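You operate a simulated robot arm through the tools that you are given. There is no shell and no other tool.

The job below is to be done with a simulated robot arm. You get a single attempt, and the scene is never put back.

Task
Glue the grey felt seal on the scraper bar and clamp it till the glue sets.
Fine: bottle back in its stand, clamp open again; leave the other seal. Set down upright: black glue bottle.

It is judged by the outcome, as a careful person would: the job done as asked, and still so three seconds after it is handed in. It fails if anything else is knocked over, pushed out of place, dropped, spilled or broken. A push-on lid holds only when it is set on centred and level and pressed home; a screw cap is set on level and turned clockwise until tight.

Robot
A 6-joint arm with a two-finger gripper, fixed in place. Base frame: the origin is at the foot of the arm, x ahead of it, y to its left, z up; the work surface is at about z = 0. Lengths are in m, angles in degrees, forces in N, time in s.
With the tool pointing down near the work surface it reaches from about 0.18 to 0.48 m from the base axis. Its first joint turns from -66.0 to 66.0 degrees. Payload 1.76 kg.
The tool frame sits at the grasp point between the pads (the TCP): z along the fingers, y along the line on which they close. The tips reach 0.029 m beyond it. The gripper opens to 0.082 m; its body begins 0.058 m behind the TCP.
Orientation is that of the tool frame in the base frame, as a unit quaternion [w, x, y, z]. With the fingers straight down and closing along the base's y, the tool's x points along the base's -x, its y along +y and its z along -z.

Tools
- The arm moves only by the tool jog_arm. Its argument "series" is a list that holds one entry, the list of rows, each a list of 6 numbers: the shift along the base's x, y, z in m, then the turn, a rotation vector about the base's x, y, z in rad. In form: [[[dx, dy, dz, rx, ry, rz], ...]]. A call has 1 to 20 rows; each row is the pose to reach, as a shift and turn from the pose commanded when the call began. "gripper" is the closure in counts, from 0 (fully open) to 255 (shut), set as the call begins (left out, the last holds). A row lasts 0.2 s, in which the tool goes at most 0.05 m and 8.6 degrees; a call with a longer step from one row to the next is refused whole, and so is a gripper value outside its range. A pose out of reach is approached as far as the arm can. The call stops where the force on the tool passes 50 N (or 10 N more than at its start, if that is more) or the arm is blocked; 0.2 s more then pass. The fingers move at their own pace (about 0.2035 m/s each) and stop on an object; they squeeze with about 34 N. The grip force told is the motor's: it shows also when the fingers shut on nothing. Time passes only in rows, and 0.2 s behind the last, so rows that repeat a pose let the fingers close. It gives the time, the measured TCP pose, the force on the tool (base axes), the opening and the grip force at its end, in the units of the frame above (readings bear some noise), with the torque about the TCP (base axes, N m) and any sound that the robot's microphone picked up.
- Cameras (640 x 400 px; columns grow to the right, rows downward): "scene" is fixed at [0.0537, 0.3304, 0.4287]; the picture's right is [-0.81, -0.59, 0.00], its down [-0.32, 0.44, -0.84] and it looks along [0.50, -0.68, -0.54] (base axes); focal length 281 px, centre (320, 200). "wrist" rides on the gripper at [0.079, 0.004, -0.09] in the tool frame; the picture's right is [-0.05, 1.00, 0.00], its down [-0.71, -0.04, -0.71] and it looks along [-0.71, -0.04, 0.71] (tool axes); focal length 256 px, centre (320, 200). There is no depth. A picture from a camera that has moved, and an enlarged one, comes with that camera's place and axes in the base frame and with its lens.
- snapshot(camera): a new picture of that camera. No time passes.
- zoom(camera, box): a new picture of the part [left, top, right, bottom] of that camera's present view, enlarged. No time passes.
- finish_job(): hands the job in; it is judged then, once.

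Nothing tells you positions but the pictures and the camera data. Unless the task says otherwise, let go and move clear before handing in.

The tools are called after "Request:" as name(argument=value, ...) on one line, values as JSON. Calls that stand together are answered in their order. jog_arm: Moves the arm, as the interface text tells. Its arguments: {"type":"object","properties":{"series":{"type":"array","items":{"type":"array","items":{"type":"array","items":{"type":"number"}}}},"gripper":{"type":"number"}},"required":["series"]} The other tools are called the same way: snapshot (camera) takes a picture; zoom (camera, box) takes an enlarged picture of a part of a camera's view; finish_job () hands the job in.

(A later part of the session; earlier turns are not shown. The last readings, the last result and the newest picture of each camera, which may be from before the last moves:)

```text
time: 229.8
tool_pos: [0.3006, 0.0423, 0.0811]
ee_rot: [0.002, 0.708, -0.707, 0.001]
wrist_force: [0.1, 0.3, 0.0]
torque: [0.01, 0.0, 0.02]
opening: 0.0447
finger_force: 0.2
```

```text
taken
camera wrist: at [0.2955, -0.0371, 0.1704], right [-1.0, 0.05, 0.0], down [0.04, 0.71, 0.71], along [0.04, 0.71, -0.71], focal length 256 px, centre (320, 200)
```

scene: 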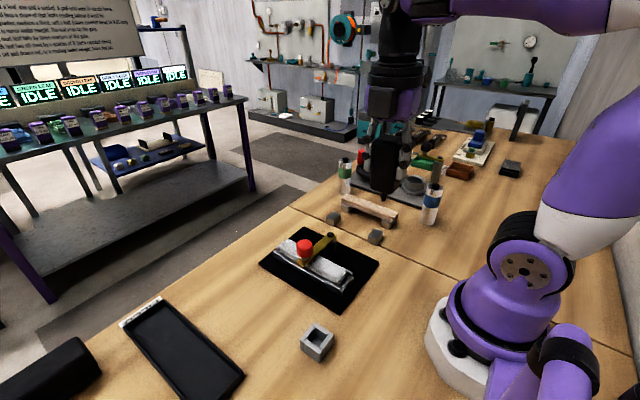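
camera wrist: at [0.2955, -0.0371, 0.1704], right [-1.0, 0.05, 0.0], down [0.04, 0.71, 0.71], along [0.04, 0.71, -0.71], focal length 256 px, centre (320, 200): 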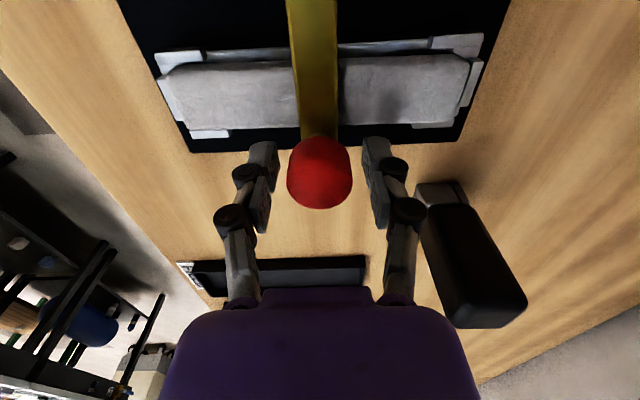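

Request:
jog_arm(series=[[[0, 0, 0, 0, 0, 0], [0.007, -0.0003, 0, 0, 0, -0.0785], [0.0139, -0.0011, 0, 0, 0, -0.157], [0.0208, -0.0025, 0, 0, 0, -0.2355], [0.0275, -0.0044, 0, 0, 0, -0.314], [0.0275, -0.0044, 0, 0, 0, -0.314]]], gripper=142)

Request:
zoom(camera="scene", box=[265, 205, 385, 295])

```text
time: 231.2
tool_pos: [0.3279, 0.0374, 0.0808]
ee_rot: [-0.001, -0.588, 0.809, 0.0]
wrist_force: [-0.4, -0.1, 0.7]
torque: [0.02, 0.02, -0.01]
opening: 0.0369
finger_force: 0.4
```

```text
4.44 times, centred on (325, 250) of scene
camera zoom: at [0.0537, 0.3304, 0.4287], right [-0.81, -0.59, 0.0], down [-0.32, 0.44, -0.84], along [0.5, -0.68, -0.54], focal length 1249 px, centre (298, -22)
```

zoom: 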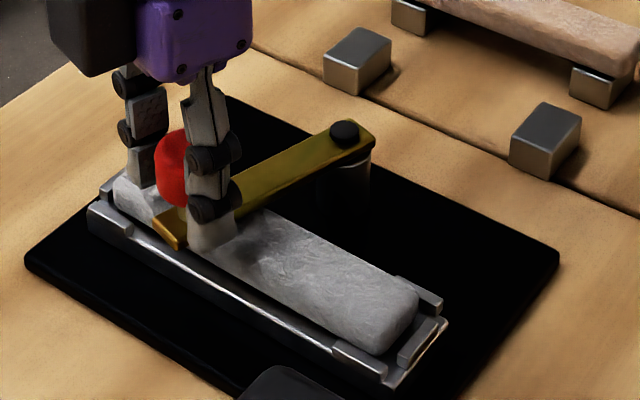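

The arm swings back with practically no drag. Continuing all the way to its original parked angle.

Request:
jog_arm(series=[[[0.0065, -0.0024, 0, 0, 0, -0.0785], [0.0129, -0.0053, 0, 0, 0, -0.157], [0.019, -0.0087, 0, 0, 0, -0.2355], [0.0248, -0.0126, 0, 0, 0, -0.314], [0.0303, -0.0169, 0, 0, 0, -0.3925], [0.0354, -0.0217, 0, 0, 0, -0.471], [0.0401, -0.0268, 0, 0, 0, -0.5495], [0.0445, -0.0323, 0, 0, 0, -0.628], [0.0483, -0.038, 0, 0, 0, -0.7065], [0.0517, -0.0442, 0, 0, 0, -0.785], [0.0547, -0.0505, 0, 0, 0, -0.8635], [0.0571, -0.0571, 0, 0, 0, -0.942], [0.059, -0.0638, 0, 0, 0, -1.0205], [0.0604, -0.0707, 0, 0, 0, -1.099], [0.0612, -0.0776, 0, 0, 0, -1.1775], [0.0615, -0.0846, 0, 0, 0, -1.2568], [0.0615, -0.0846, 0, 0, 0, -1.2568]]])

Request:
zoom(camera="scene", box=[255, 195, 375, 285])

Request:
snapshot(camera="wrist")

```text
time: 234.8
tool_pos: [0.3884, -0.0463, 0.0817]
ee_rot: [-0.001, 0.001, 1.0, 0.001]
wrist_force: [0.4, 0.6, 1.0]
torque: [0.03, 0.01, -0.01]
opening: 0.037
finger_force: 0.5
```

```text
4.44 times, centred on (315, 240) of scene
camera zoom: at [0.0537, 0.3304, 0.4287], right [-0.81, -0.59, 0.0], down [-0.32, 0.44, -0.84], along [0.5, -0.68, -0.54], focal length 1249 px, centre (342, 22)
```

zoom: 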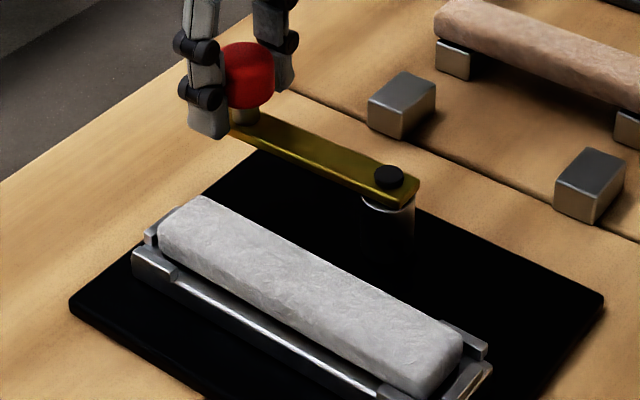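

```text
taken
camera wrist: at [0.3093, -0.0424, 0.1706], right [0.05, 1.0, 0.0], down [0.71, -0.04, 0.71], along [0.71, -0.04, -0.71], focal length 256 px, centre (320, 200)
```

wrist: 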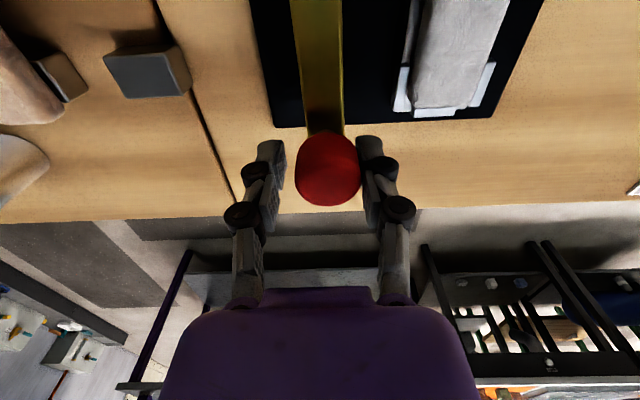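

Request:
jog_arm(series=[[[0.0, -0.004, 0, 0, 0, -0.03], [0.0, -0.004, 0, 0, 0, -0.03], [0, 0.0, 0.0, 0, 0, 0.0], [0, 0.0, 0.03, 0, 0, 0.0], [0, 0.0, 0.07, 0, 0, 0.0], [-0.04, 0.03, 0.09, 0, 0, 0.0], [-0.09, 0.0665, 0.09, 0, 0, 0.0], [-0.09, 0.0665, 0.06, 0, 0, 0], [-0.09, 0.0665, 0.03, 0, 0, 0], [-0.09, 0.0665, 0.03, 0, 0, 0]]], gripper=118)

Request:
snapshot(camera="wrist")

Request:
zoom(camera="scene", box=[265, 205, 385, 295])

```text
refused: row 6 steps farther than a row can; nothing moved
```

```text
taken
camera wrist: at [0.3093, -0.0424, 0.1706], right [0.05, 1.0, 0.0], down [0.71, -0.04, 0.71], along [0.71, -0.04, -0.71], focal length 256 px, centre (320, 200)
```

wrist: 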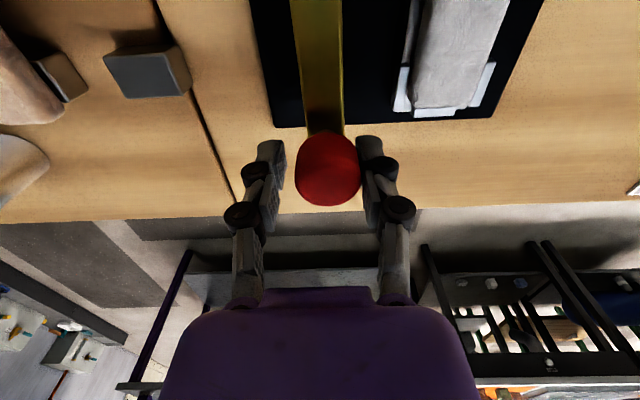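

```text
4.44 times, centred on (325, 250) of scene
camera zoom: at [0.0537, 0.3304, 0.4287], right [-0.81, -0.59, 0.0], down [-0.32, 0.44, -0.84], along [0.5, -0.68, -0.54], focal length 1249 px, centre (298, -22)
```

zoom: 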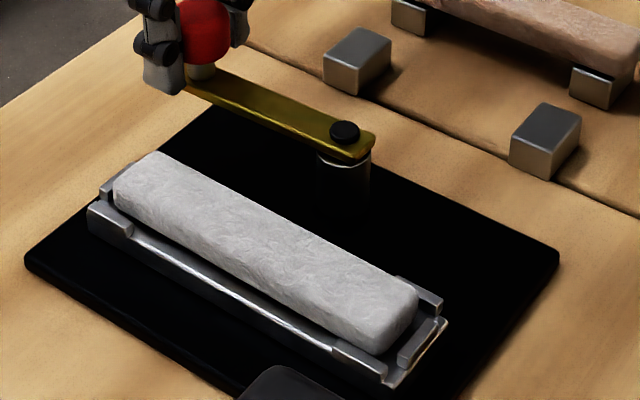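

Request:
jog_arm(series=[[[0.0, -0.004, 0, 0, 0, -0.03], [0.0, -0.004, 0, 0, 0, -0.03], [0, 0.0, 0.0, 0, 0, 0.0], [0, 0.0, 0.03, 0, 0, 0.0], [0, 0.0, 0.07, 0, 0, 0.0], [-0.03, 0.02, 0.09, 0, 0, 0.0], [-0.06, 0.045, 0.09, 0, 0, 0.0], [-0.09, 0.0665, 0.08, 0, 0, 0.0], [-0.09, 0.0665, 0.05, 0, 0, 0], [-0.09, 0.0665, 0.03, 0, 0, 0], [-0.09, 0.0665, 0.03, 0, 0, 0]]])

Request:
jog_arm(series=[[[0, 0, 0, 0, 0, 0], [0, 0, 0, 0, 0, 0]]], gripper=118)

Request:
snapshot(camera="wrist")

```text
time: 237.2
tool_pos: [0.2981, 0.0193, 0.1104]
ee_rot: [-0.001, -0.001, 1.0, 0.0]
wrist_force: [0.1, -0.4, 0.1]
torque: [-0.01, -0.01, 0.01]
opening: 0.0361
finger_force: 0.0
```

```text
time: 237.8
tool_pos: [0.2986, 0.0196, 0.1114]
ee_rot: [-0.001, -0.001, 1.0, 0.001]
wrist_force: [-1.0, 0.3, -0.4]
torque: [0.01, 0.0, -0.01]
opening: 0.0441
finger_force: 0.0
```

```text
taken
camera wrist: at [0.2193, 0.0244, 0.1996], right [0.05, 1.0, 0.0], down [0.71, -0.04, 0.71], along [0.71, -0.04, -0.71], focal length 256 px, centre (320, 200)
```

wrist: 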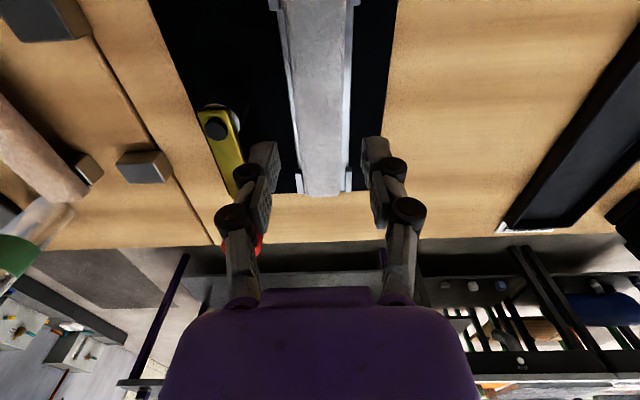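

Request:
jog_arm(series=[[[0, 0.0006, -0.02, 0, 0, 0], [0, 0.0006, -0.04, 0, 0, 0], [0, 0.0006, -0.0505, 0, 0, 0], [0, 0.0006, -0.0505, 0, 0, 0]]])

Request:
jog_arm(series=[[[0, 0, 0, 0, 0, 0], [0, 0, 0, 0, 0, 0], [0, 0, 0, 0, 0, 0]]], gripper=175)

Request:
jog_arm(series=[[[0, 0, 0.0005, 0, 0, 0], [0, 0, 0.0005, 0, 0, 0]]])

Request:
jog_arm(series=[[[0, 0, 0.0005, 0, 0, 0], [0, 0, 0.0005, 0, 0, 0]]])

Request:
zoom(camera="scene", box=[265, 225, 365, 295])

```text
time: 238.8
tool_pos: [0.2993, 0.0208, 0.0603]
ee_rot: [-0.001, -0.002, 1.0, 0.001]
wrist_force: [0.4, -0.1, -0.1]
torque: [-0.02, -0.02, 0.01]
opening: 0.0441
finger_force: 0.0
```

```text
time: 239.6
tool_pos: [0.2991, 0.0211, 0.0614]
ee_rot: [0.0, -0.001, 1.0, 0.001]
wrist_force: [1.0, -1.2, 3.0]
torque: [0.08, -0.01, -0.13]
opening: 0.031
finger_force: 33.8
```

```text
time: 240.2
tool_pos: [0.299, 0.0197, 0.0614]
ee_rot: [-0.001, -0.001, 1.0, 0.0]
wrist_force: [0.3, 0.1, 0.8]
torque: [0.0, 0.01, 0.0]
opening: 0.0312
finger_force: 33.7
```

```text
time: 240.8
tool_pos: [0.2998, 0.0202, 0.0615]
ee_rot: [-0.001, -0.001, 1.0, 0.001]
wrist_force: [-0.6, 0.6, -0.9]
torque: [-0.03, -0.02, 0.04]
opening: 0.031
finger_force: 34.1
```

```text
5.71 times, centred on (315, 260) of scene
camera zoom: at [0.0537, 0.3304, 0.4287], right [-0.81, -0.59, 0.0], down [-0.32, 0.44, -0.84], along [0.5, -0.68, -0.54], focal length 1606 px, centre (349, -143)
```

zoom: 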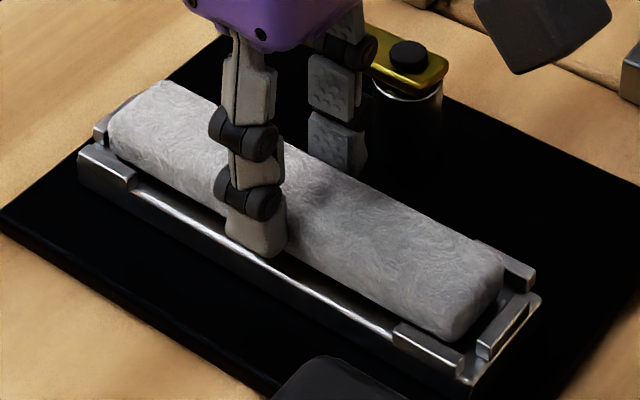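

Request:
jog_arm(series=[[[0, 0, 0.0007, 0, 0, 0], [0, 0, 0.0007, 0, 0, 0]]])

Request:
jog_arm(series=[[[0, 0, 0.0007, 0, 0, 0], [0, 0, 0.0007, 0, 0, 0]]])

Request:
zoom(camera="scene", box=[265, 225, 365, 295])

```text
time: 241.4
tool_pos: [0.3, 0.0201, 0.0614]
ee_rot: [-0.001, -0.001, 1.0, 0.002]
wrist_force: [0.6, 0.6, -0.4]
torque: [0.02, 0.01, -0.01]
opening: 0.0307
finger_force: 33.4
```

```text
time: 242.0
tool_pos: [0.2991, 0.0201, 0.0634]
ee_rot: [-0.002, 0.0, 1.0, 0.001]
wrist_force: [0.4, 0.5, -0.8]
torque: [0.0, 0.01, 0.0]
opening: 0.0309
finger_force: 33.8
```

```text
5.71 times, centred on (315, 260) of scene
camera zoom: at [0.0537, 0.3304, 0.4287], right [-0.81, -0.59, 0.0], down [-0.32, 0.44, -0.84], along [0.5, -0.68, -0.54], focal length 1606 px, centre (349, -143)
```

zoom: 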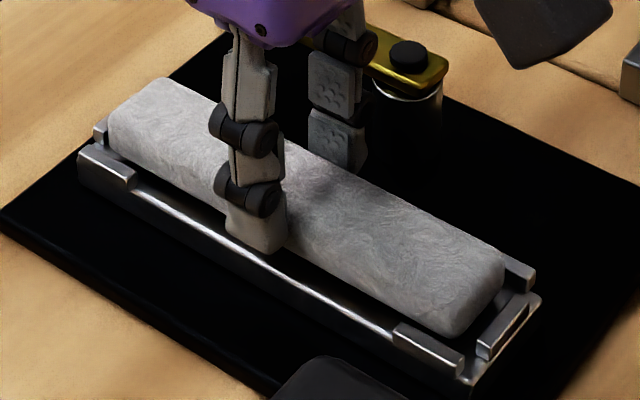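

The seal lifts freely – no glue was ever laid. I'll raise it, look at the bar, and put the seal back on its feet while I work out the dispensing.

Request:
jog_arm(series=[[[0, 0, 0.02, 0, 0, 0], [0, 0, 0.05, 0, 0, 0], [0, 0, 0.085, 0, 0, 0], [0, -0.04, 0.085, 0, 0, 0], [0, -0.08, 0.085, 0, 0, 0], [0, -0.12, 0.085, 0, 0, 0], [-0.0007, -0.164, 0.085, 0, 0, 0], [-0.0007, -0.164, 0.06, 0, 0, 0], [-0.0007, -0.164, 0.03, 0, 0, 0], [-0.0007, -0.164, 0.01, 0, 0, 0], [-0.0007, -0.164, 0.01, 0, 0, 0]]])

Request:
zoom(camera="scene", box=[270, 225, 370, 295])

Request:
zoom(camera="scene", box=[310, 170, 410, 250])

Request:
snapshot(camera="wrist")

```text
time: 244.4
tool_pos: [0.2978, -0.1442, 0.0713]
ee_rot: [-0.001, -0.001, 1.0, 0.0]
wrist_force: [0.0, 0.3, -0.3]
torque: [-0.02, 0.01, 0.01]
opening: 0.0306
finger_force: 33.9
```

```text
5.71 times, centred on (320, 260) of scene
camera zoom: at [0.0537, 0.3304, 0.4287], right [-0.81, -0.59, 0.0], down [-0.32, 0.44, -0.84], along [0.5, -0.68, -0.54], focal length 1606 px, centre (320, -143)
```

zoom: 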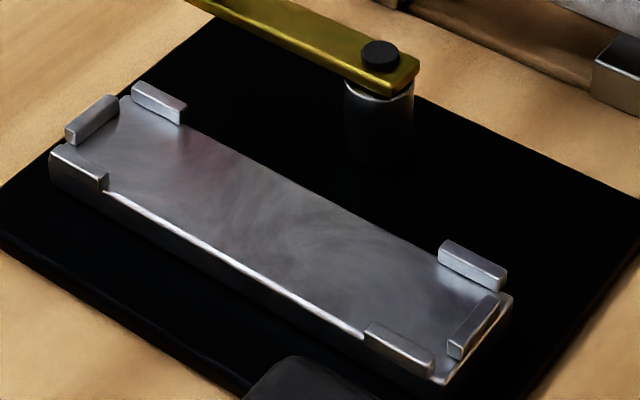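

```text
5.00 times, centred on (360, 210) of scene
camera zoom: at [0.0537, 0.3304, 0.4287], right [-0.81, -0.59, 0.0], down [-0.32, 0.44, -0.84], along [0.5, -0.68, -0.54], focal length 1405 px, centre (120, 150)
```

zoom: 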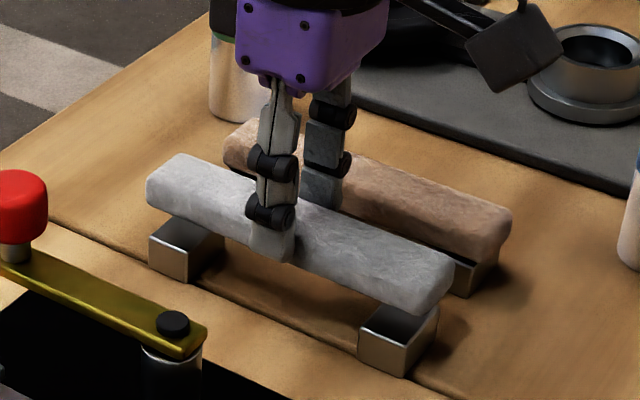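

```text
taken
camera wrist: at [0.2183, -0.14, 0.1607], right [0.05, 1.0, 0.0], down [0.71, -0.04, 0.71], along [0.71, -0.04, -0.71], focal length 256 px, centre (320, 200)
```

wrist: 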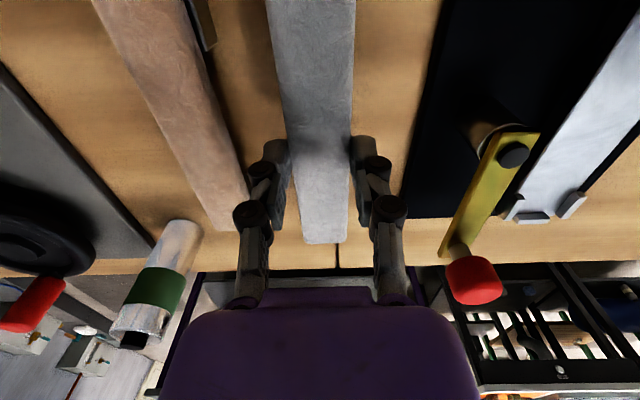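

Request:
jog_arm(series=[[[0, 0, -0.008, 0, 0, 0], [0, 0, -0.013, 0, 0, 0], [0, 0, -0.0145, 0, 0, 0], [0, 0, -0.0145, 0, 0, 0]]])

Request:
jog_arm(series=[[[0, 0, -0.001, 0, 0, 0], [0, 0, -0.001, 0, 0, 0]]])

Request:
jog_arm(series=[[[0, 0, -0.0007, 0, 0, 0], [0, 0, -0.0007, 0, 0, 0]]])

Request:
zoom(camera="scene", box=[310, 170, 410, 250])

```text
time: 245.4
tool_pos: [0.2985, -0.1447, 0.0585]
ee_rot: [-0.002, -0.001, 1.0, 0.002]
wrist_force: [0.1, -0.4, -0.9]
torque: [0.0, 0.0, 0.01]
opening: 0.0308
finger_force: 33.6
```

```text
time: 246.0
tool_pos: [0.2984, -0.1445, 0.0578]
ee_rot: [-0.001, -0.001, 1.0, 0.001]
wrist_force: [-0.1, 0.1, -0.3]
torque: [-0.01, 0.01, -0.03]
opening: 0.0307
finger_force: 33.5
```

```text
time: 246.6
tool_pos: [0.2989, -0.1451, 0.0569]
ee_rot: [0.0, 0.0, 1.0, 0.001]
wrist_force: [0.1, 0.3, -1.4]
torque: [0.0, 0.0, 0.01]
opening: 0.0309
finger_force: 33.8
```

```text
5.00 times, centred on (360, 210) of scene
camera zoom: at [0.0537, 0.3304, 0.4287], right [-0.81, -0.59, 0.0], down [-0.32, 0.44, -0.84], along [0.5, -0.68, -0.54], focal length 1405 px, centre (120, 150)
```

zoom: 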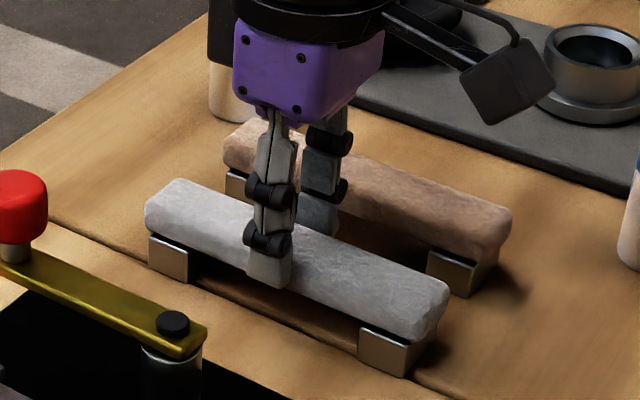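

Request:
jog_arm(series=[[[0, 0, -0.001, 0, 0, 0], [0, 0, -0.001, 0, 0, 0]]])

Request:
jog_arm(series=[[[0, 0, -0.0008, 0, 0, 0], [0, 0, -0.0008, 0, 0, 0]]])

Request:
jog_arm(series=[[[0, 0, -0.0006, 0, 0, 0], [0, 0, -0.0006, 0, 0, 0]]])

```text
time: 247.2
tool_pos: [0.2987, -0.1441, 0.0565]
ee_rot: [0.0, -0.001, 1.0, 0.001]
wrist_force: [-6.2, 0.5, 23.0]
torque: [0.05, 0.25, 0.01]
opening: 0.0308
finger_force: 34.3
```

```text
time: 247.8
tool_pos: [0.2988, -0.144, 0.0553]
ee_rot: [0.001, -0.001, 1.0, 0.001]
wrist_force: [-10.3, 2.2, 45.3]
torque: [0.08, 0.28, 0.04]
opening: 0.0308
finger_force: 34.6
```

```text
time: 248.4
tool_pos: [0.2995, -0.1442, 0.0555]
ee_rot: [0.001, -0.002, 1.0, 0.0]
wrist_force: [-2.5, -1.5, 45.0]
torque: [-0.01, 0.1, -0.06]
opening: 0.0308
finger_force: 34.2
```

It's on its feet (pressed a bit firmly). Easing off, releasing and rising.

Request:
jog_arm(series=[[[0, 0, 0.001, 0, 0, 0], [0, 0, 0.0015, 0, 0, 0]]])

Request:
jog_arm(series=[[[0, 0, 0, 0, 0, 0], [0, 0, 0, 0, 0, 0], [0, 0, 0.02, 0, 0, 0], [0, 0, 0.05, 0, 0, 0], [0, 0, 0.09, 0, 0, 0], [0, 0, 0.12, 0, 0, 0], [0, 0, 0.12, 0, 0, 0]]], gripper=118)

Request:
zoom(camera="scene", box=[300, 160, 440, 260])

```text
time: 249.0
tool_pos: [0.2975, -0.1432, 0.0556]
ee_rot: [-0.001, -0.001, 1.0, 0.002]
wrist_force: [4.5, -1.3, 9.3]
torque: [-0.11, -0.77, -0.1]
opening: 0.0307
finger_force: 34.6
```

```text
time: 250.6
tool_pos: [0.2965, -0.1426, 0.1751]
ee_rot: [-0.001, -0.001, 1.0, 0.001]
wrist_force: [-0.7, 0.2, -0.6]
torque: [0.02, -0.01, 0.01]
opening: 0.0443
finger_force: 0.0
```

```text
4.00 times, centred on (370, 210) of scene
camera zoom: at [0.0537, 0.3305, 0.4287], right [-0.81, -0.59, 0.0], down [-0.32, 0.44, -0.84], along [0.5, -0.68, -0.54], focal length 1124 px, centre (120, 160)
```

zoom: 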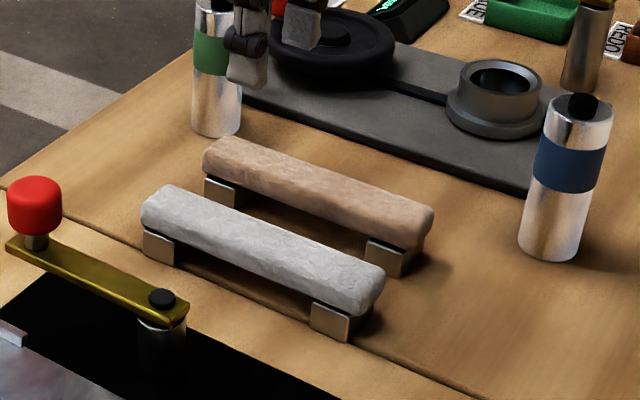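

The seal is back on its feet, bar clean. I'll fetch the bottle again, gripping it exactly at mid-body with a full squeeze, and try a very slow bead pass just above the bar.

Request:
jog_arm(series=[[[-0.02, 0.04, 0.0, 0, 0, 0], [-0.04, 0.08, 0.0, 0, 0, 0], [-0.06, 0.12, 0.0, 0, 0, 0], [-0.08, 0.16, 0.0, 0, 0, 0], [-0.09, 0.2, 0.0, 0, 0, 0], [-0.0962, 0.24, 0.0, 0, 0, 0], [-0.0962, 0.2795, 0.0, 0, 0, 0], [-0.0962, 0.2795, 0.0, 0, 0, 0]]], gripper=0)

Request:
snapshot(camera="wrist")

```text
time: 252.4
tool_pos: [0.202, 0.1344, 0.1762]
ee_rot: [-0.001, -0.001, 1.0, 0.0]
wrist_force: [-0.3, 0.5, 0.0]
torque: [0.03, 0.04, 0.03]
opening: 0.082
finger_force: 0.1
```

```text
taken
camera wrist: at [0.1225, 0.1398, 0.2644], right [0.05, 1.0, 0.0], down [0.71, -0.04, 0.71], along [0.71, -0.04, -0.71], focal length 256 px, centre (320, 200)
```

wrist: 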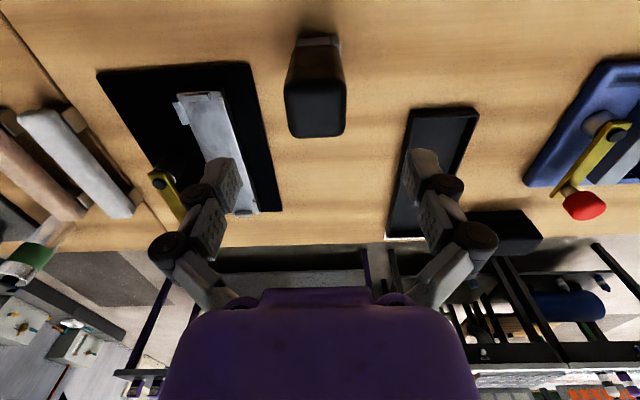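

The bottle now stands ~4 mm further toward -y on its rim. I'll centre on it and grasp with a full squeeze at mid-body.

Request:
jog_arm(series=[[[-0.003, -0.002, -0.03, 0, 0, 0], [-0.003, -0.002, -0.06, 0, 0, 0], [-0.003, -0.002, -0.09, 0, 0, 0], [-0.003, -0.002, -0.107, 0, 0, 0], [-0.003, -0.002, -0.107, 0, 0, 0]]])

Request:
jog_arm(series=[[[0, 0, 0, 0, 0, 0], [0, 0, 0, 0, 0, 0], [0, 0, 0, 0, 0, 0], [0, 0, 0, 0, 0, 0]]], gripper=255)

Request:
jog_arm(series=[[[0, 0, 0.01, 0, 0, 0], [0, 0, 0.035, 0, 0, 0], [0, 0, 0.07, 0, 0, 0], [0, 0, 0.1, 0, 0, 0], [0, 0, 0.1, 0, 0, 0]]])

Request:
snapshot(camera="scene")

Request:
zoom(camera="scene", box=[290, 200, 370, 370])

```text
time: 253.6
tool_pos: [0.1986, 0.1346, 0.0693]
ee_rot: [-0.002, -0.001, 1.0, 0.001]
wrist_force: [-0.1, 0.3, 0.1]
torque: [-0.01, 0.01, -0.05]
opening: 0.0821
finger_force: 0.1
```

```text
time: 254.6
tool_pos: [0.1988, 0.1343, 0.0687]
ee_rot: [0.0, 0.0, 1.0, 0.001]
wrist_force: [2.1, 2.4, 6.7]
torque: [0.26, -0.11, 0.01]
opening: 0.0393
finger_force: 33.8
```

```text
time: 255.8
tool_pos: [0.1992, 0.1336, 0.169]
ee_rot: [-0.001, 0.0, 1.0, 0.001]
wrist_force: [0.6, -0.2, -1.5]
torque: [-0.03, -0.02, 0.03]
opening: 0.0393
finger_force: 33.6
```

```text
taken
```

scene: 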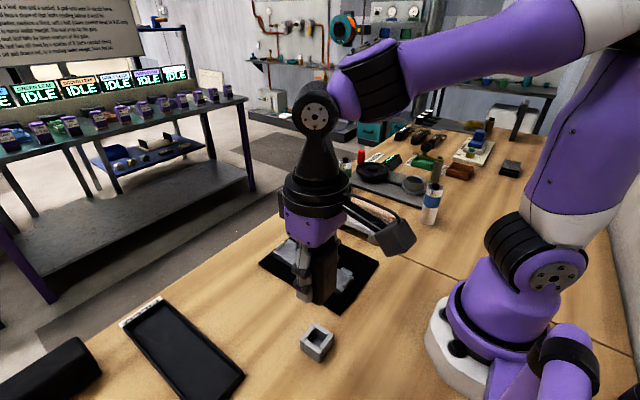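

```text
2.35 times, centred on (330, 285) of scene
camera zoom: at [0.0537, 0.3304, 0.4287], right [-0.81, -0.59, 0.0], down [-0.32, 0.44, -0.84], along [0.5, -0.68, -0.54], focal length 661 px, centre (296, 0)
```

zoom: 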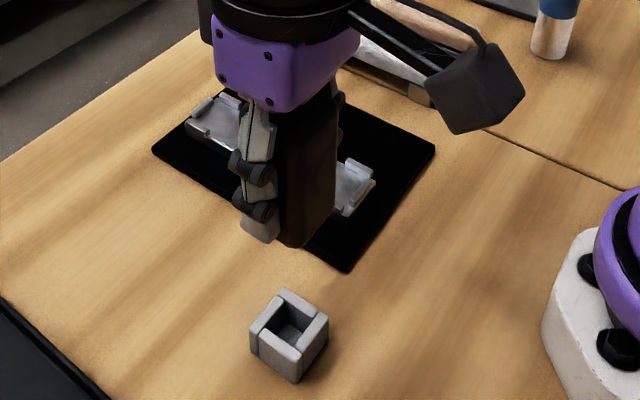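

Request:
jog_arm(series=[[[0.01, -0.035, 0, 0, 0, 0], [0.02, -0.07, 0, 0, 0, 0], [0.036, -0.1, 0, 0, 0, 0], [0.036, -0.1138, 0, 0, 0, 0], [0.036, -0.1138, -0.03, 0, 0, 0], [0.036, -0.1138, -0.06, 0, 0, 0], [0.036, -0.1138, -0.075, 0, 0, 0], [0.036, -0.1138, -0.078, 0, 0, 0], [0.036, -0.1138, -0.078, 0, 0, 0]]])

Request:
zoom(camera="scene", box=[315, 250, 375, 300])

```text
time: 257.8
tool_pos: [0.2354, 0.0181, 0.0921]
ee_rot: [-0.001, -0.001, 1.0, 0.001]
wrist_force: [0.5, -0.3, -0.8]
torque: [-0.02, 0.01, -0.04]
opening: 0.039
finger_force: 34.2
```

```text
8.00 times, centred on (345, 275) of scene
camera zoom: at [0.0537, 0.3304, 0.4287], right [-0.81, -0.59, 0.0], down [-0.32, 0.44, -0.84], along [0.5, -0.68, -0.54], focal length 2248 px, centre (120, -400)
```

zoom: 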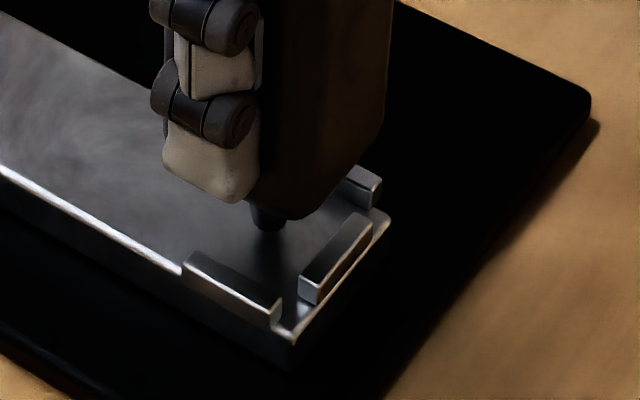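

The tip is a few mm above the bar. Now a really slow pass (7.5 mm/s) with the squeeze on.

Request:
jog_arm(series=[[[0.0, 0.0015, 0, 0, 0, 0], [0.0015, 0.0015, 0, 0, 0, 0], [0.003, 0.0015, 0, 0, 0, 0], [0.0045, 0.0015, 0, 0, 0, 0], [0.006, 0.0015, 0, 0, 0, 0], [0.0075, 0.0015, 0, 0, 0, 0], [0.009, 0.0015, 0, 0, 0, 0], [0.0105, 0.0015, 0, 0, 0, 0], [0.012, 0.0015, 0, 0, 0, 0], [0.0135, 0.0015, 0, 0, 0, 0], [0.015, 0.0015, 0, 0, 0, 0], [0.0165, 0.0015, 0, 0, 0, 0], [0.018, 0.0015, 0, 0, 0, 0], [0.0195, 0.0015, 0, 0, 0, 0], [0.021, 0.0015, 0, 0, 0, 0], [0.0225, 0.0015, 0, 0, 0, 0], [0.024, 0.0015, 0, 0, 0, 0], [0.0255, 0.0015, 0, 0, 0, 0], [0.027, 0.0015, 0, 0, 0, 0], [0.03, 0.0015, 0, 0, 0, 0]]])

Request:
zoom(camera="scene", box=[310, 245, 370, 295])

```text
time: 262.0
tool_pos: [0.2658, 0.0213, 0.0915]
ee_rot: [-0.001, -0.001, 1.0, 0.001]
wrist_force: [-1.2, -0.8, -0.5]
torque: [0.05, 0.0, -0.02]
opening: 0.0392
finger_force: 34.2
```

```text
8.00 times, centred on (340, 270) of scene
camera zoom: at [0.0537, 0.3305, 0.4287], right [-0.81, -0.59, 0.0], down [-0.32, 0.44, -0.84], along [0.5, -0.68, -0.54], focal length 2248 px, centre (160, -360)
```

zoom: 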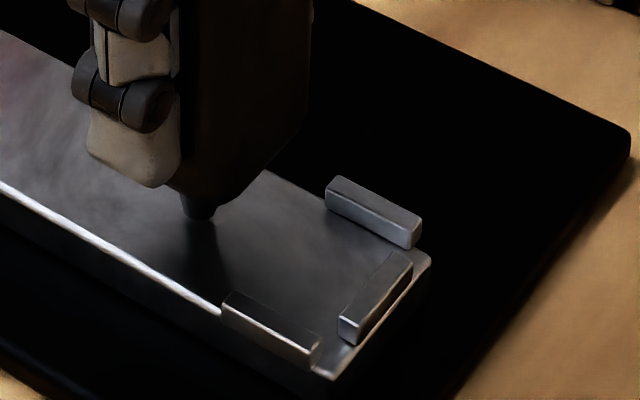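

Speed isn't it either. I'll test a relax/squeeze cycle safely: tip resting lightly on the bar, fingers relaxed to bare contact (still touching the bottle), then squeezed again.

Request:
jog_arm(series=[[[0, -0.001, -0.002, 0, 0, 0], [0, -0.001, -0.003, 0, 0, 0], [0, -0.001, -0.003, 0, 0, 0]]])

Request:
jog_arm(series=[[[0, 0, -0.001, 0, 0, 0], [0, 0, -0.001, 0, 0, 0]]])

```text
time: 262.8
tool_pos: [0.2652, 0.0196, 0.0866]
ee_rot: [0.0, -0.002, 1.0, 0.0]
wrist_force: [0.9, -0.1, -1.0]
torque: [0.0, 0.03, 0.0]
opening: 0.039
finger_force: 34.3
```

```text
time: 263.4
tool_pos: [0.266, 0.0205, 0.0876]
ee_rot: [0.001, -0.001, 1.0, 0.001]
wrist_force: [-7.8, -0.5, 27.2]
torque: [0.03, 0.43, -0.02]
opening: 0.0395
finger_force: 34.1
```

Request:
jog_arm(series=[[[0, 0, 0.0005, 0, 0, 0], [0, 0, 0.0007, 0, 0, 0]]])

Request:
zoom(camera="scene", box=[310, 245, 370, 295])

```text
time: 264.0
tool_pos: [0.2657, 0.0205, 0.0878]
ee_rot: [-0.001, -0.001, 1.0, 0.001]
wrist_force: [0.8, 0.4, -0.6]
torque: [0.02, -0.04, -0.02]
opening: 0.0392
finger_force: 33.4
```

```text
8.00 times, centred on (340, 270) of scene
camera zoom: at [0.0537, 0.3304, 0.4287], right [-0.81, -0.59, 0.0], down [-0.32, 0.44, -0.84], along [0.5, -0.68, -0.54], focal length 2248 px, centre (160, -360)
```

zoom: 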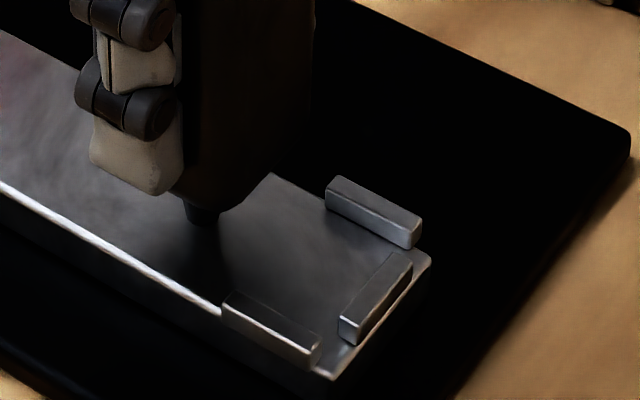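

Request:
jog_arm(series=[[[0, 0, 0, 0, 0, 0]]], gripper=135)

Request:
jog_arm(series=[[[0, 0, 0, 0, 0, 0], [0, 0, 0, 0, 0, 0], [0, 0, 0, 0, 0, 0]]], gripper=255)

Request:
zoom(camera="scene", box=[310, 245, 370, 295])

```text
time: 264.4
tool_pos: [0.2645, 0.0203, 0.0876]
ee_rot: [0.0, -0.001, 1.0, 0.001]
wrist_force: [0.0, 0.1, -1.0]
torque: [0.02, 0.0, 0.01]
opening: 0.0398
finger_force: 33.9
```

```text
time: 265.2
tool_pos: [0.2651, 0.0199, 0.0883]
ee_rot: [-0.001, -0.001, 1.0, 0.002]
wrist_force: [0.3, 1.1, 0.9]
torque: [-0.01, 0.03, -0.02]
opening: 0.0391
finger_force: 34.3
```

```text
8.00 times, centred on (340, 270) of scene
camera zoom: at [0.0537, 0.3305, 0.4287], right [-0.81, -0.59, 0.0], down [-0.32, 0.44, -0.84], along [0.5, -0.68, -0.54], focal length 2248 px, centre (160, -360)
```

zoom: 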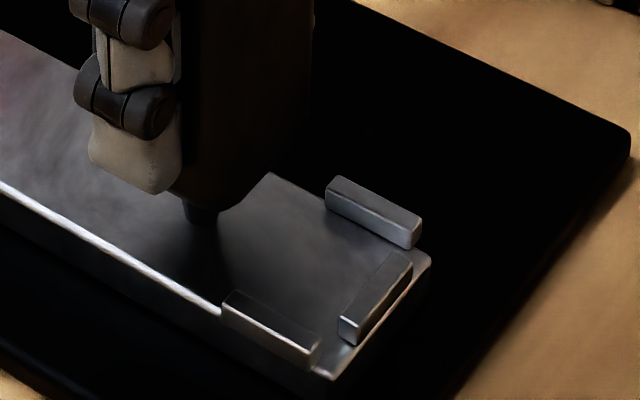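

Request:
jog_arm(series=[[[0, 0, 0.004, 0, 0, 0], [0.01, 0, 0.004, 0, 0, 0], [0.02, 0, 0.004, 0, 0, 0], [0.02, 0, 0.004, 0, 0, 0]]])

Request:
zoom(camera="scene", box=[310, 250, 360, 292])

```text
time: 266.2
tool_pos: [0.2856, 0.0198, 0.0918]
ee_rot: [-0.001, 0.0, 1.0, 0.001]
wrist_force: [-0.5, 0.8, -0.1]
torque: [0.0, -0.02, 0.01]
opening: 0.0392
finger_force: 34.2
```

```text
9.52 times, centred on (335, 271) of scene
camera zoom: at [0.0537, 0.3305, 0.4287], right [-0.81, -0.59, 0.0], down [-0.32, 0.44, -0.84], along [0.5, -0.68, -0.54], focal length 2676 px, centre (177, -476)
```

zoom: 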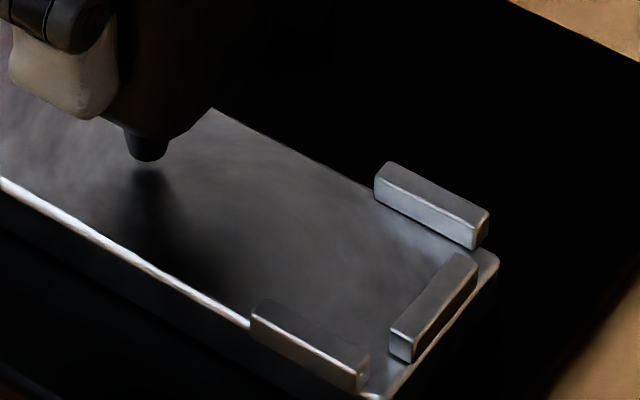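

Still nothing. I haven't yet seen the bottle's +x face – maybe it carries a label. I'll lift it clear and turn it 90° toward the scene camera.

Request:
jog_arm(series=[[[0, 0, 0.03, 0, 0, 0], [-0.01, 0.01, 0.07, 0, 0, 0], [-0.02, 0.02, 0.11, 0, 0, 0.131], [-0.03, 0.03, 0.14, 0, 0, 0.262], [-0.035, 0.04, 0.15, 0, 0, 0.393], [-0.035, 0.045, 0.15, 0, 0, 0.524], [-0.035, 0.05, 0.15, 0, 0, 0.655], [-0.035, 0.05, 0.15, 0, 0, 0.786], [-0.035, 0.05, 0.15, 0, 0, 0.917], [-0.035, 0.05, 0.15, 0, 0, 1.048], [-0.035, 0.05, 0.15, 0, 0, 1.179], [-0.035, 0.05, 0.15, 0, 0, 1.31], [-0.035, 0.05, 0.15, 0, 0, 1.31]]])

Request:
snapshot(camera="scene")

Request:
zoom(camera="scene", box=[270, 100, 370, 260])

```text
time: 269.0
tool_pos: [0.2495, 0.0694, 0.2425]
ee_rot: [-0.001, -0.611, 0.791, 0.0]
wrist_force: [0.3, -0.2, -0.7]
torque: [0.02, -0.04, -0.01]
opening: 0.039
finger_force: 34.1
```

```text
taken
```

scene: 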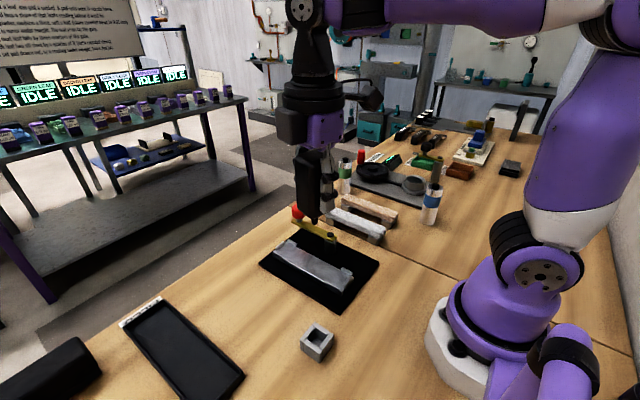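

```text
2.50 times, centred on (320, 180) of scene
camera zoom: at [0.0537, 0.3305, 0.4287], right [-0.81, -0.59, 0.0], down [-0.32, 0.44, -0.84], along [0.5, -0.68, -0.54], focal length 702 px, centre (320, 250)
```

zoom: 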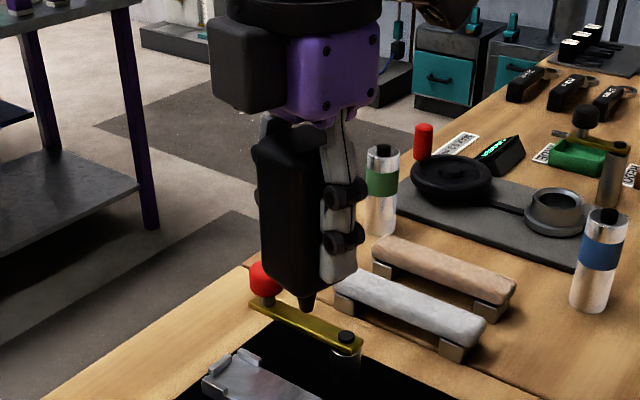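

The face is plain. One stand-off range I haven't swept with the squeeze on is roughly 10–20 mm above the bar; I'll try that over the middle of the bar (any drop still lands on it).

Request:
jog_arm(series=[[[0.01, -0.02, -0.04, 0, 0, 0], [0.015, -0.04, -0.08, 0, 0, 0], [0.02, -0.05, -0.12, 0, 0, 0], [0.02, -0.05, -0.138, 0, 0, 0], [0.02, -0.05, -0.138, 0, 0, 0], [0.025, -0.05, -0.138, 0, 0, 0], [0.03, -0.05, -0.138, 0, 0, 0], [0.035, -0.05, -0.138, 0, 0, 0], [0.04, -0.05, -0.138, 0, 0, 0], [0.045, -0.05, -0.138, 0, 0, 0], [0.045, -0.05, -0.132, 0, 0, 0], [0.045, -0.05, -0.132, 0, 0, 0], [0.05, -0.05, -0.132, 0, 0, 0], [0.055, -0.05, -0.132, 0, 0, 0], [0.06, -0.05, -0.132, 0, 0, 0], [0.06, -0.05, -0.132, 0, 0, 0]]])

Request:
zoom(camera="scene", box=[270, 225, 370, 295])

```text
time: 272.4
tool_pos: [0.3101, 0.0196, 0.11]
ee_rot: [-0.001, -0.61, 0.792, 0.001]
wrist_force: [0.1, -0.6, -0.8]
torque: [0.01, 0.03, 0.03]
opening: 0.0393
finger_force: 34.1
```

```text
5.71 times, centred on (320, 260) of scene
camera zoom: at [0.0537, 0.3305, 0.4287], right [-0.81, -0.59, 0.0], down [-0.32, 0.44, -0.84], along [0.5, -0.68, -0.54], focal length 1606 px, centre (320, -143)
```

zoom: 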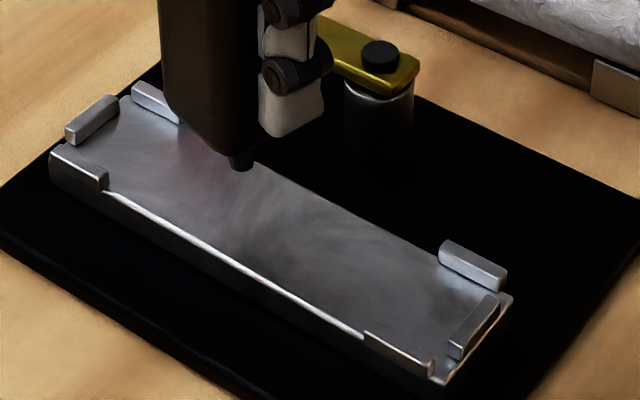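

Nothing from there either. Next cheap test: a longer, firm press of the tip on the bar (about 10–15 N for a few seconds, then more).

Request:
jog_arm(series=[[[0, 0, -0.012, 0, 0, 0], [0, 0, -0.02, 0, 0, 0], [0, 0, -0.0215, 0, 0, 0], [0, 0, -0.0215, 0, 0, 0]]])

Request:
jog_arm(series=[[[0, 0, -0.001, 0, 0, 0], [0, 0, -0.001, 0, 0, 0]]])

Request:
jog_arm(series=[[[0, 0, -0.0008, 0, 0, 0], [0, 0, -0.0008, 0, 0, 0]]])

```text
time: 273.4
tool_pos: [0.3104, 0.0204, 0.0888]
ee_rot: [-0.002, -0.611, 0.792, 0.001]
wrist_force: [0.5, 0.3, -1.4]
torque: [-0.01, 0.02, -0.03]
opening: 0.0392
finger_force: 34.4
```

```text
time: 274.0
tool_pos: [0.3098, 0.0201, 0.0863]
ee_rot: [0.0, -0.61, 0.792, -0.001]
wrist_force: [-4.4, 1.0, 13.3]
torque: [0.07, 0.26, -0.01]
opening: 0.0394
finger_force: 34.3
```

```text
time: 274.6
tool_pos: [0.3111, 0.0208, 0.0871]
ee_rot: [0.0, -0.609, 0.793, -0.001]
wrist_force: [-4.4, 0.1, 27.6]
torque: [-0.01, 0.18, 0.03]
opening: 0.0394
finger_force: 33.9
```

Request:
jog_arm(series=[[[0, 0, -0.0007, 0, 0, 0], [0, 0, -0.0007, 0, 0, 0], [0, 0, -0.0007, 0, 0, 0], [0, 0, -0.0007, 0, 0, 0], [0, 0, -0.0007, 0, 0, 0], [0, 0, -0.0007, 0, 0, 0], [0, 0, -0.0007, 0, 0, 0], [0, 0, -0.0007, 0, 0, 0], [0, 0, -0.0007, 0, 0, 0], [0, 0, -0.0007, 0, 0, 0]]])

Request:
jog_arm(series=[[[0, 0, 0.003, 0, 0, 0], [0, 0, 0.008, 0, 0, 0], [-0.015, 0, 0.01, 0, 0, 0], [-0.025, 0, 0.01, 0, 0, 0], [-0.025, 0, 0.01, 0, 0, 0]]])

Request:
zoom(camera="scene", box=[285, 238, 345, 280])

```text
time: 276.8
tool_pos: [0.3098, 0.0197, 0.0845]
ee_rot: [0.0, -0.61, 0.792, 0.0]
wrist_force: [4.3, 2.4, 21.0]
torque: [0.09, -0.31, -0.01]
opening: 0.0393
finger_force: 33.9
```

```text
time: 278.0
tool_pos: [0.285, 0.0208, 0.0958]
ee_rot: [-0.001, -0.61, 0.792, 0.0]
wrist_force: [-0.2, -0.4, -2.2]
torque: [0.01, -0.02, -0.02]
opening: 0.0391
finger_force: 33.6
```

```text
9.52 times, centred on (315, 259) of scene
camera zoom: at [0.0537, 0.3304, 0.4287], right [-0.81, -0.59, 0.0], down [-0.32, 0.44, -0.84], along [0.5, -0.68, -0.54], focal length 2676 px, centre (368, -362)
```

zoom: 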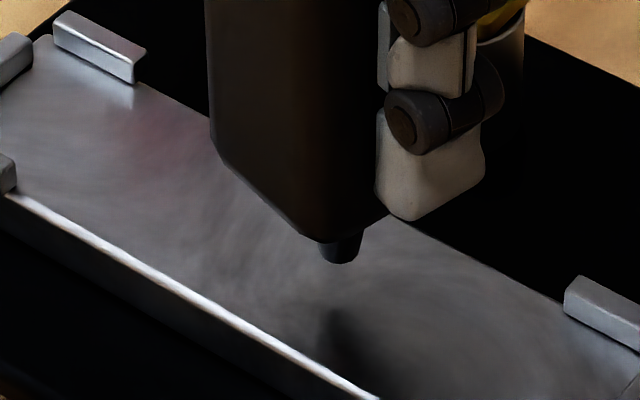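

Nothing at that spot either. Before anything more elaborate I'll check one alternative: whether the glue is meant to go on the felt seal – hovering the nozzle just above the grey seal on its rest (nothing has ever dripped, so this is safe to look at).

Request:
jog_arm(series=[[[0, 0, 0.03, 0, 0, 0], [0, -0.03, 0.055, 0, 0, 0], [0.005, -0.07, 0.055, 0, 0, 0], [0.01, -0.11, 0.055, 0, 0, 0], [0.0, -0.15, 0.055, 0, 0, 0], [-0.01, -0.165, 0.055, 0, 0, 0], [-0.01, -0.165, 0.03, 0, 0, 0], [-0.01, -0.165, 0.012, 0, 0, 0], [-0.01, -0.165, 0.007, 0, 0, 0], [-0.005, -0.165, 0.007, 0, 0, 0], [0.0, -0.165, 0.007, 0, 0, 0], [0.005, -0.165, 0.007, 0, 0, 0], [0.005, -0.165, 0.007, 0, 0, 0]]])

Request:
zoom(camera="scene", box=[310, 170, 410, 250])

Request:
zoom(camera="scene", box=[270, 225, 370, 295])

```text
time: 280.8
tool_pos: [0.2901, -0.1437, 0.1015]
ee_rot: [-0.001, -0.61, 0.792, 0.001]
wrist_force: [0.1, -0.5, -1.2]
torque: [-0.02, 0.01, -0.02]
opening: 0.0393
finger_force: 33.9
```

```text
5.00 times, centred on (360, 210) of scene
camera zoom: at [0.0537, 0.3304, 0.4287], right [-0.81, -0.59, 0.0], down [-0.32, 0.44, -0.84], along [0.5, -0.68, -0.54], focal length 1405 px, centre (120, 150)
```

zoom: 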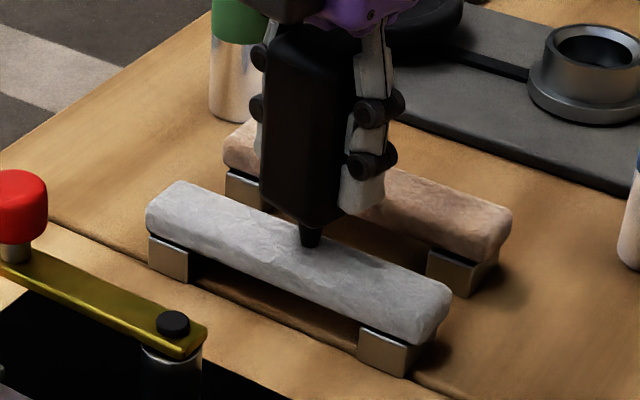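

```text
5.71 times, centred on (320, 260) of scene
camera zoom: at [0.0537, 0.3304, 0.4287], right [-0.81, -0.59, 0.0], down [-0.32, 0.44, -0.84], along [0.5, -0.68, -0.54], focal length 1606 px, centre (320, -143)
```

zoom: 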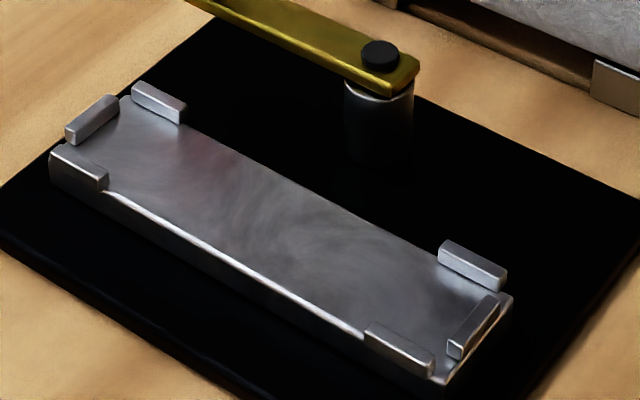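

Nothing on the seal either, so up and away. I'll try the one remaining combination on the bar: very close (≈1 mm) and very slow while moving.

Request:
jog_arm(series=[[[0, 0, 0.02, 0, 0, 0], [0, 0, 0.05, 0, 0, 0], [-0.01, 0.04, 0.06, 0, 0, 0], [-0.02, 0.08, 0.06, 0, 0, 0], [-0.03, 0.12, 0.06, 0, 0, 0], [-0.04, 0.16, 0.055, 0, 0, 0], [-0.04, 0.1637, 0.03, 0, 0, 0], [-0.04, 0.1637, 0.005, 0, 0, 0], [-0.04, 0.1637, -0.009, 0, 0, 0], [-0.04, 0.1637, -0.0125, 0, 0, 0], [-0.04, 0.1637, -0.0125, 0, 0, 0]]])

Request:
jog_arm(series=[[[0, 0, -0.001, 0, 0, 0], [0, 0, -0.001, 0, 0, 0]]])

Request:
zoom(camera="scene", box=[310, 245, 370, 295])

```text
time: 283.2
tool_pos: [0.2503, 0.0189, 0.0894]
ee_rot: [-0.001, -0.61, 0.792, 0.0]
wrist_force: [-0.1, 0.1, -0.8]
torque: [0.0, 0.02, 0.01]
opening: 0.0391
finger_force: 33.9
```

```text
time: 283.8
tool_pos: [0.2509, 0.019, 0.0886]
ee_rot: [-0.001, -0.61, 0.793, 0.0]
wrist_force: [0.4, -0.1, -0.3]
torque: [0.04, -0.01, 0.0]
opening: 0.0392
finger_force: 33.9
```

```text
8.00 times, centred on (340, 270) of scene
camera zoom: at [0.0537, 0.3305, 0.4287], right [-0.81, -0.59, 0.0], down [-0.32, 0.44, -0.84], along [0.5, -0.68, -0.54], focal length 2248 px, centre (160, -360)
```

zoom: 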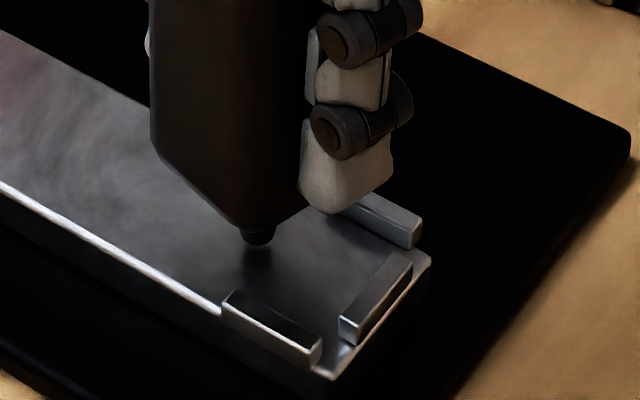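

Request:
jog_arm(series=[[[0, 0, -0.001, 0, 0, 0], [0, 0, -0.0015, 0, 0, 0]]])

Request:
jog_arm(series=[[[0, 0, -0.0007, 0, 0, 0], [0, 0, -0.0007, 0, 0, 0]]])

Request:
jog_arm(series=[[[0, 0, -0.0007, 0, 0, 0], [0, 0, -0.0007, 0, 0, 0]]])

```text
time: 284.4
tool_pos: [0.251, 0.0193, 0.087]
ee_rot: [-0.002, -0.61, 0.792, -0.001]
wrist_force: [0.0, -0.1, -1.0]
torque: [0.02, 0.0, -0.01]
opening: 0.0393
finger_force: 34.3
```

```text
time: 285.0
tool_pos: [0.2508, 0.0189, 0.087]
ee_rot: [-0.002, -0.61, 0.792, 0.0]
wrist_force: [-0.7, 0.4, -2.0]
torque: [-0.01, -0.01, 0.0]
opening: 0.039
finger_force: 34.2
```

```text
time: 285.6
tool_pos: [0.2505, 0.0187, 0.0863]
ee_rot: [-0.001, -0.61, 0.792, 0.0]
wrist_force: [0.2, -0.2, -1.0]
torque: [0.01, 0.0, 0.01]
opening: 0.0393
finger_force: 34.2
```

Request:
jog_arm(series=[[[0.0, 0.0008, -0.0003, 0, 0, 0], [0.001, 0.0008, -0.0003, 0, 0, 0], [0.002, 0.0008, -0.0003, 0, 0, 0], [0.003, 0.0008, -0.0003, 0, 0, 0], [0.004, 0.0008, -0.0003, 0, 0, 0], [0.005, 0.0008, -0.0003, 0, 0, 0], [0.006, 0.0008, -0.0003, 0, 0, 0], [0.007, 0.0008, -0.0003, 0, 0, 0], [0.008, 0.0008, -0.0003, 0, 0, 0], [0.009, 0.0008, -0.0003, 0, 0, 0], [0.01, 0.0008, -0.0003, 0, 0, 0], [0.011, 0.0008, -0.0003, 0, 0, 0], [0.012, 0.0008, -0.0003, 0, 0, 0], [0.013, 0.0008, -0.0003, 0, 0, 0], [0.014, 0.0008, -0.0003, 0, 0, 0], [0.015, 0.0008, -0.0003, 0, 0, 0], [0.016, 0.0008, -0.0003, 0, 0, 0], [0.017, 0.0008, -0.0003, 0, 0, 0], [0.018, 0.0008, -0.0003, 0, 0, 0], [0.019, 0.0008, -0.0003, 0, 0, 0]]])

Request:
zoom(camera="scene", box=[310, 245, 370, 295])

```text
time: 289.8
tool_pos: [0.2688, 0.021, 0.0862]
ee_rot: [-0.001, -0.61, 0.792, 0.0]
wrist_force: [0.5, 0.0, -1.3]
torque: [0.02, -0.02, -0.01]
opening: 0.0393
finger_force: 34.2
```

```text
8.00 times, centred on (340, 270) of scene
camera zoom: at [0.0537, 0.3305, 0.4287], right [-0.81, -0.59, 0.0], down [-0.32, 0.44, -0.84], along [0.5, -0.68, -0.54], focal length 2248 px, centre (160, -360)
```

zoom: 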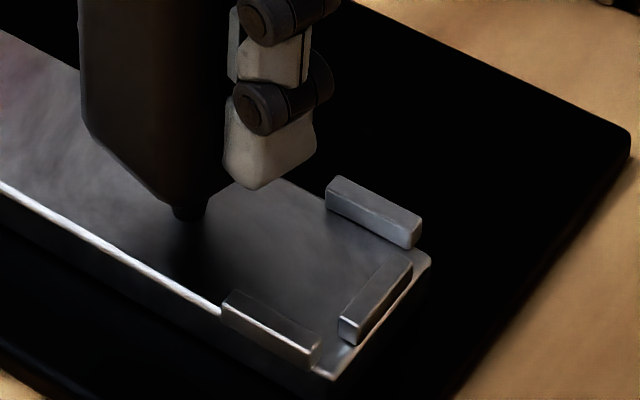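

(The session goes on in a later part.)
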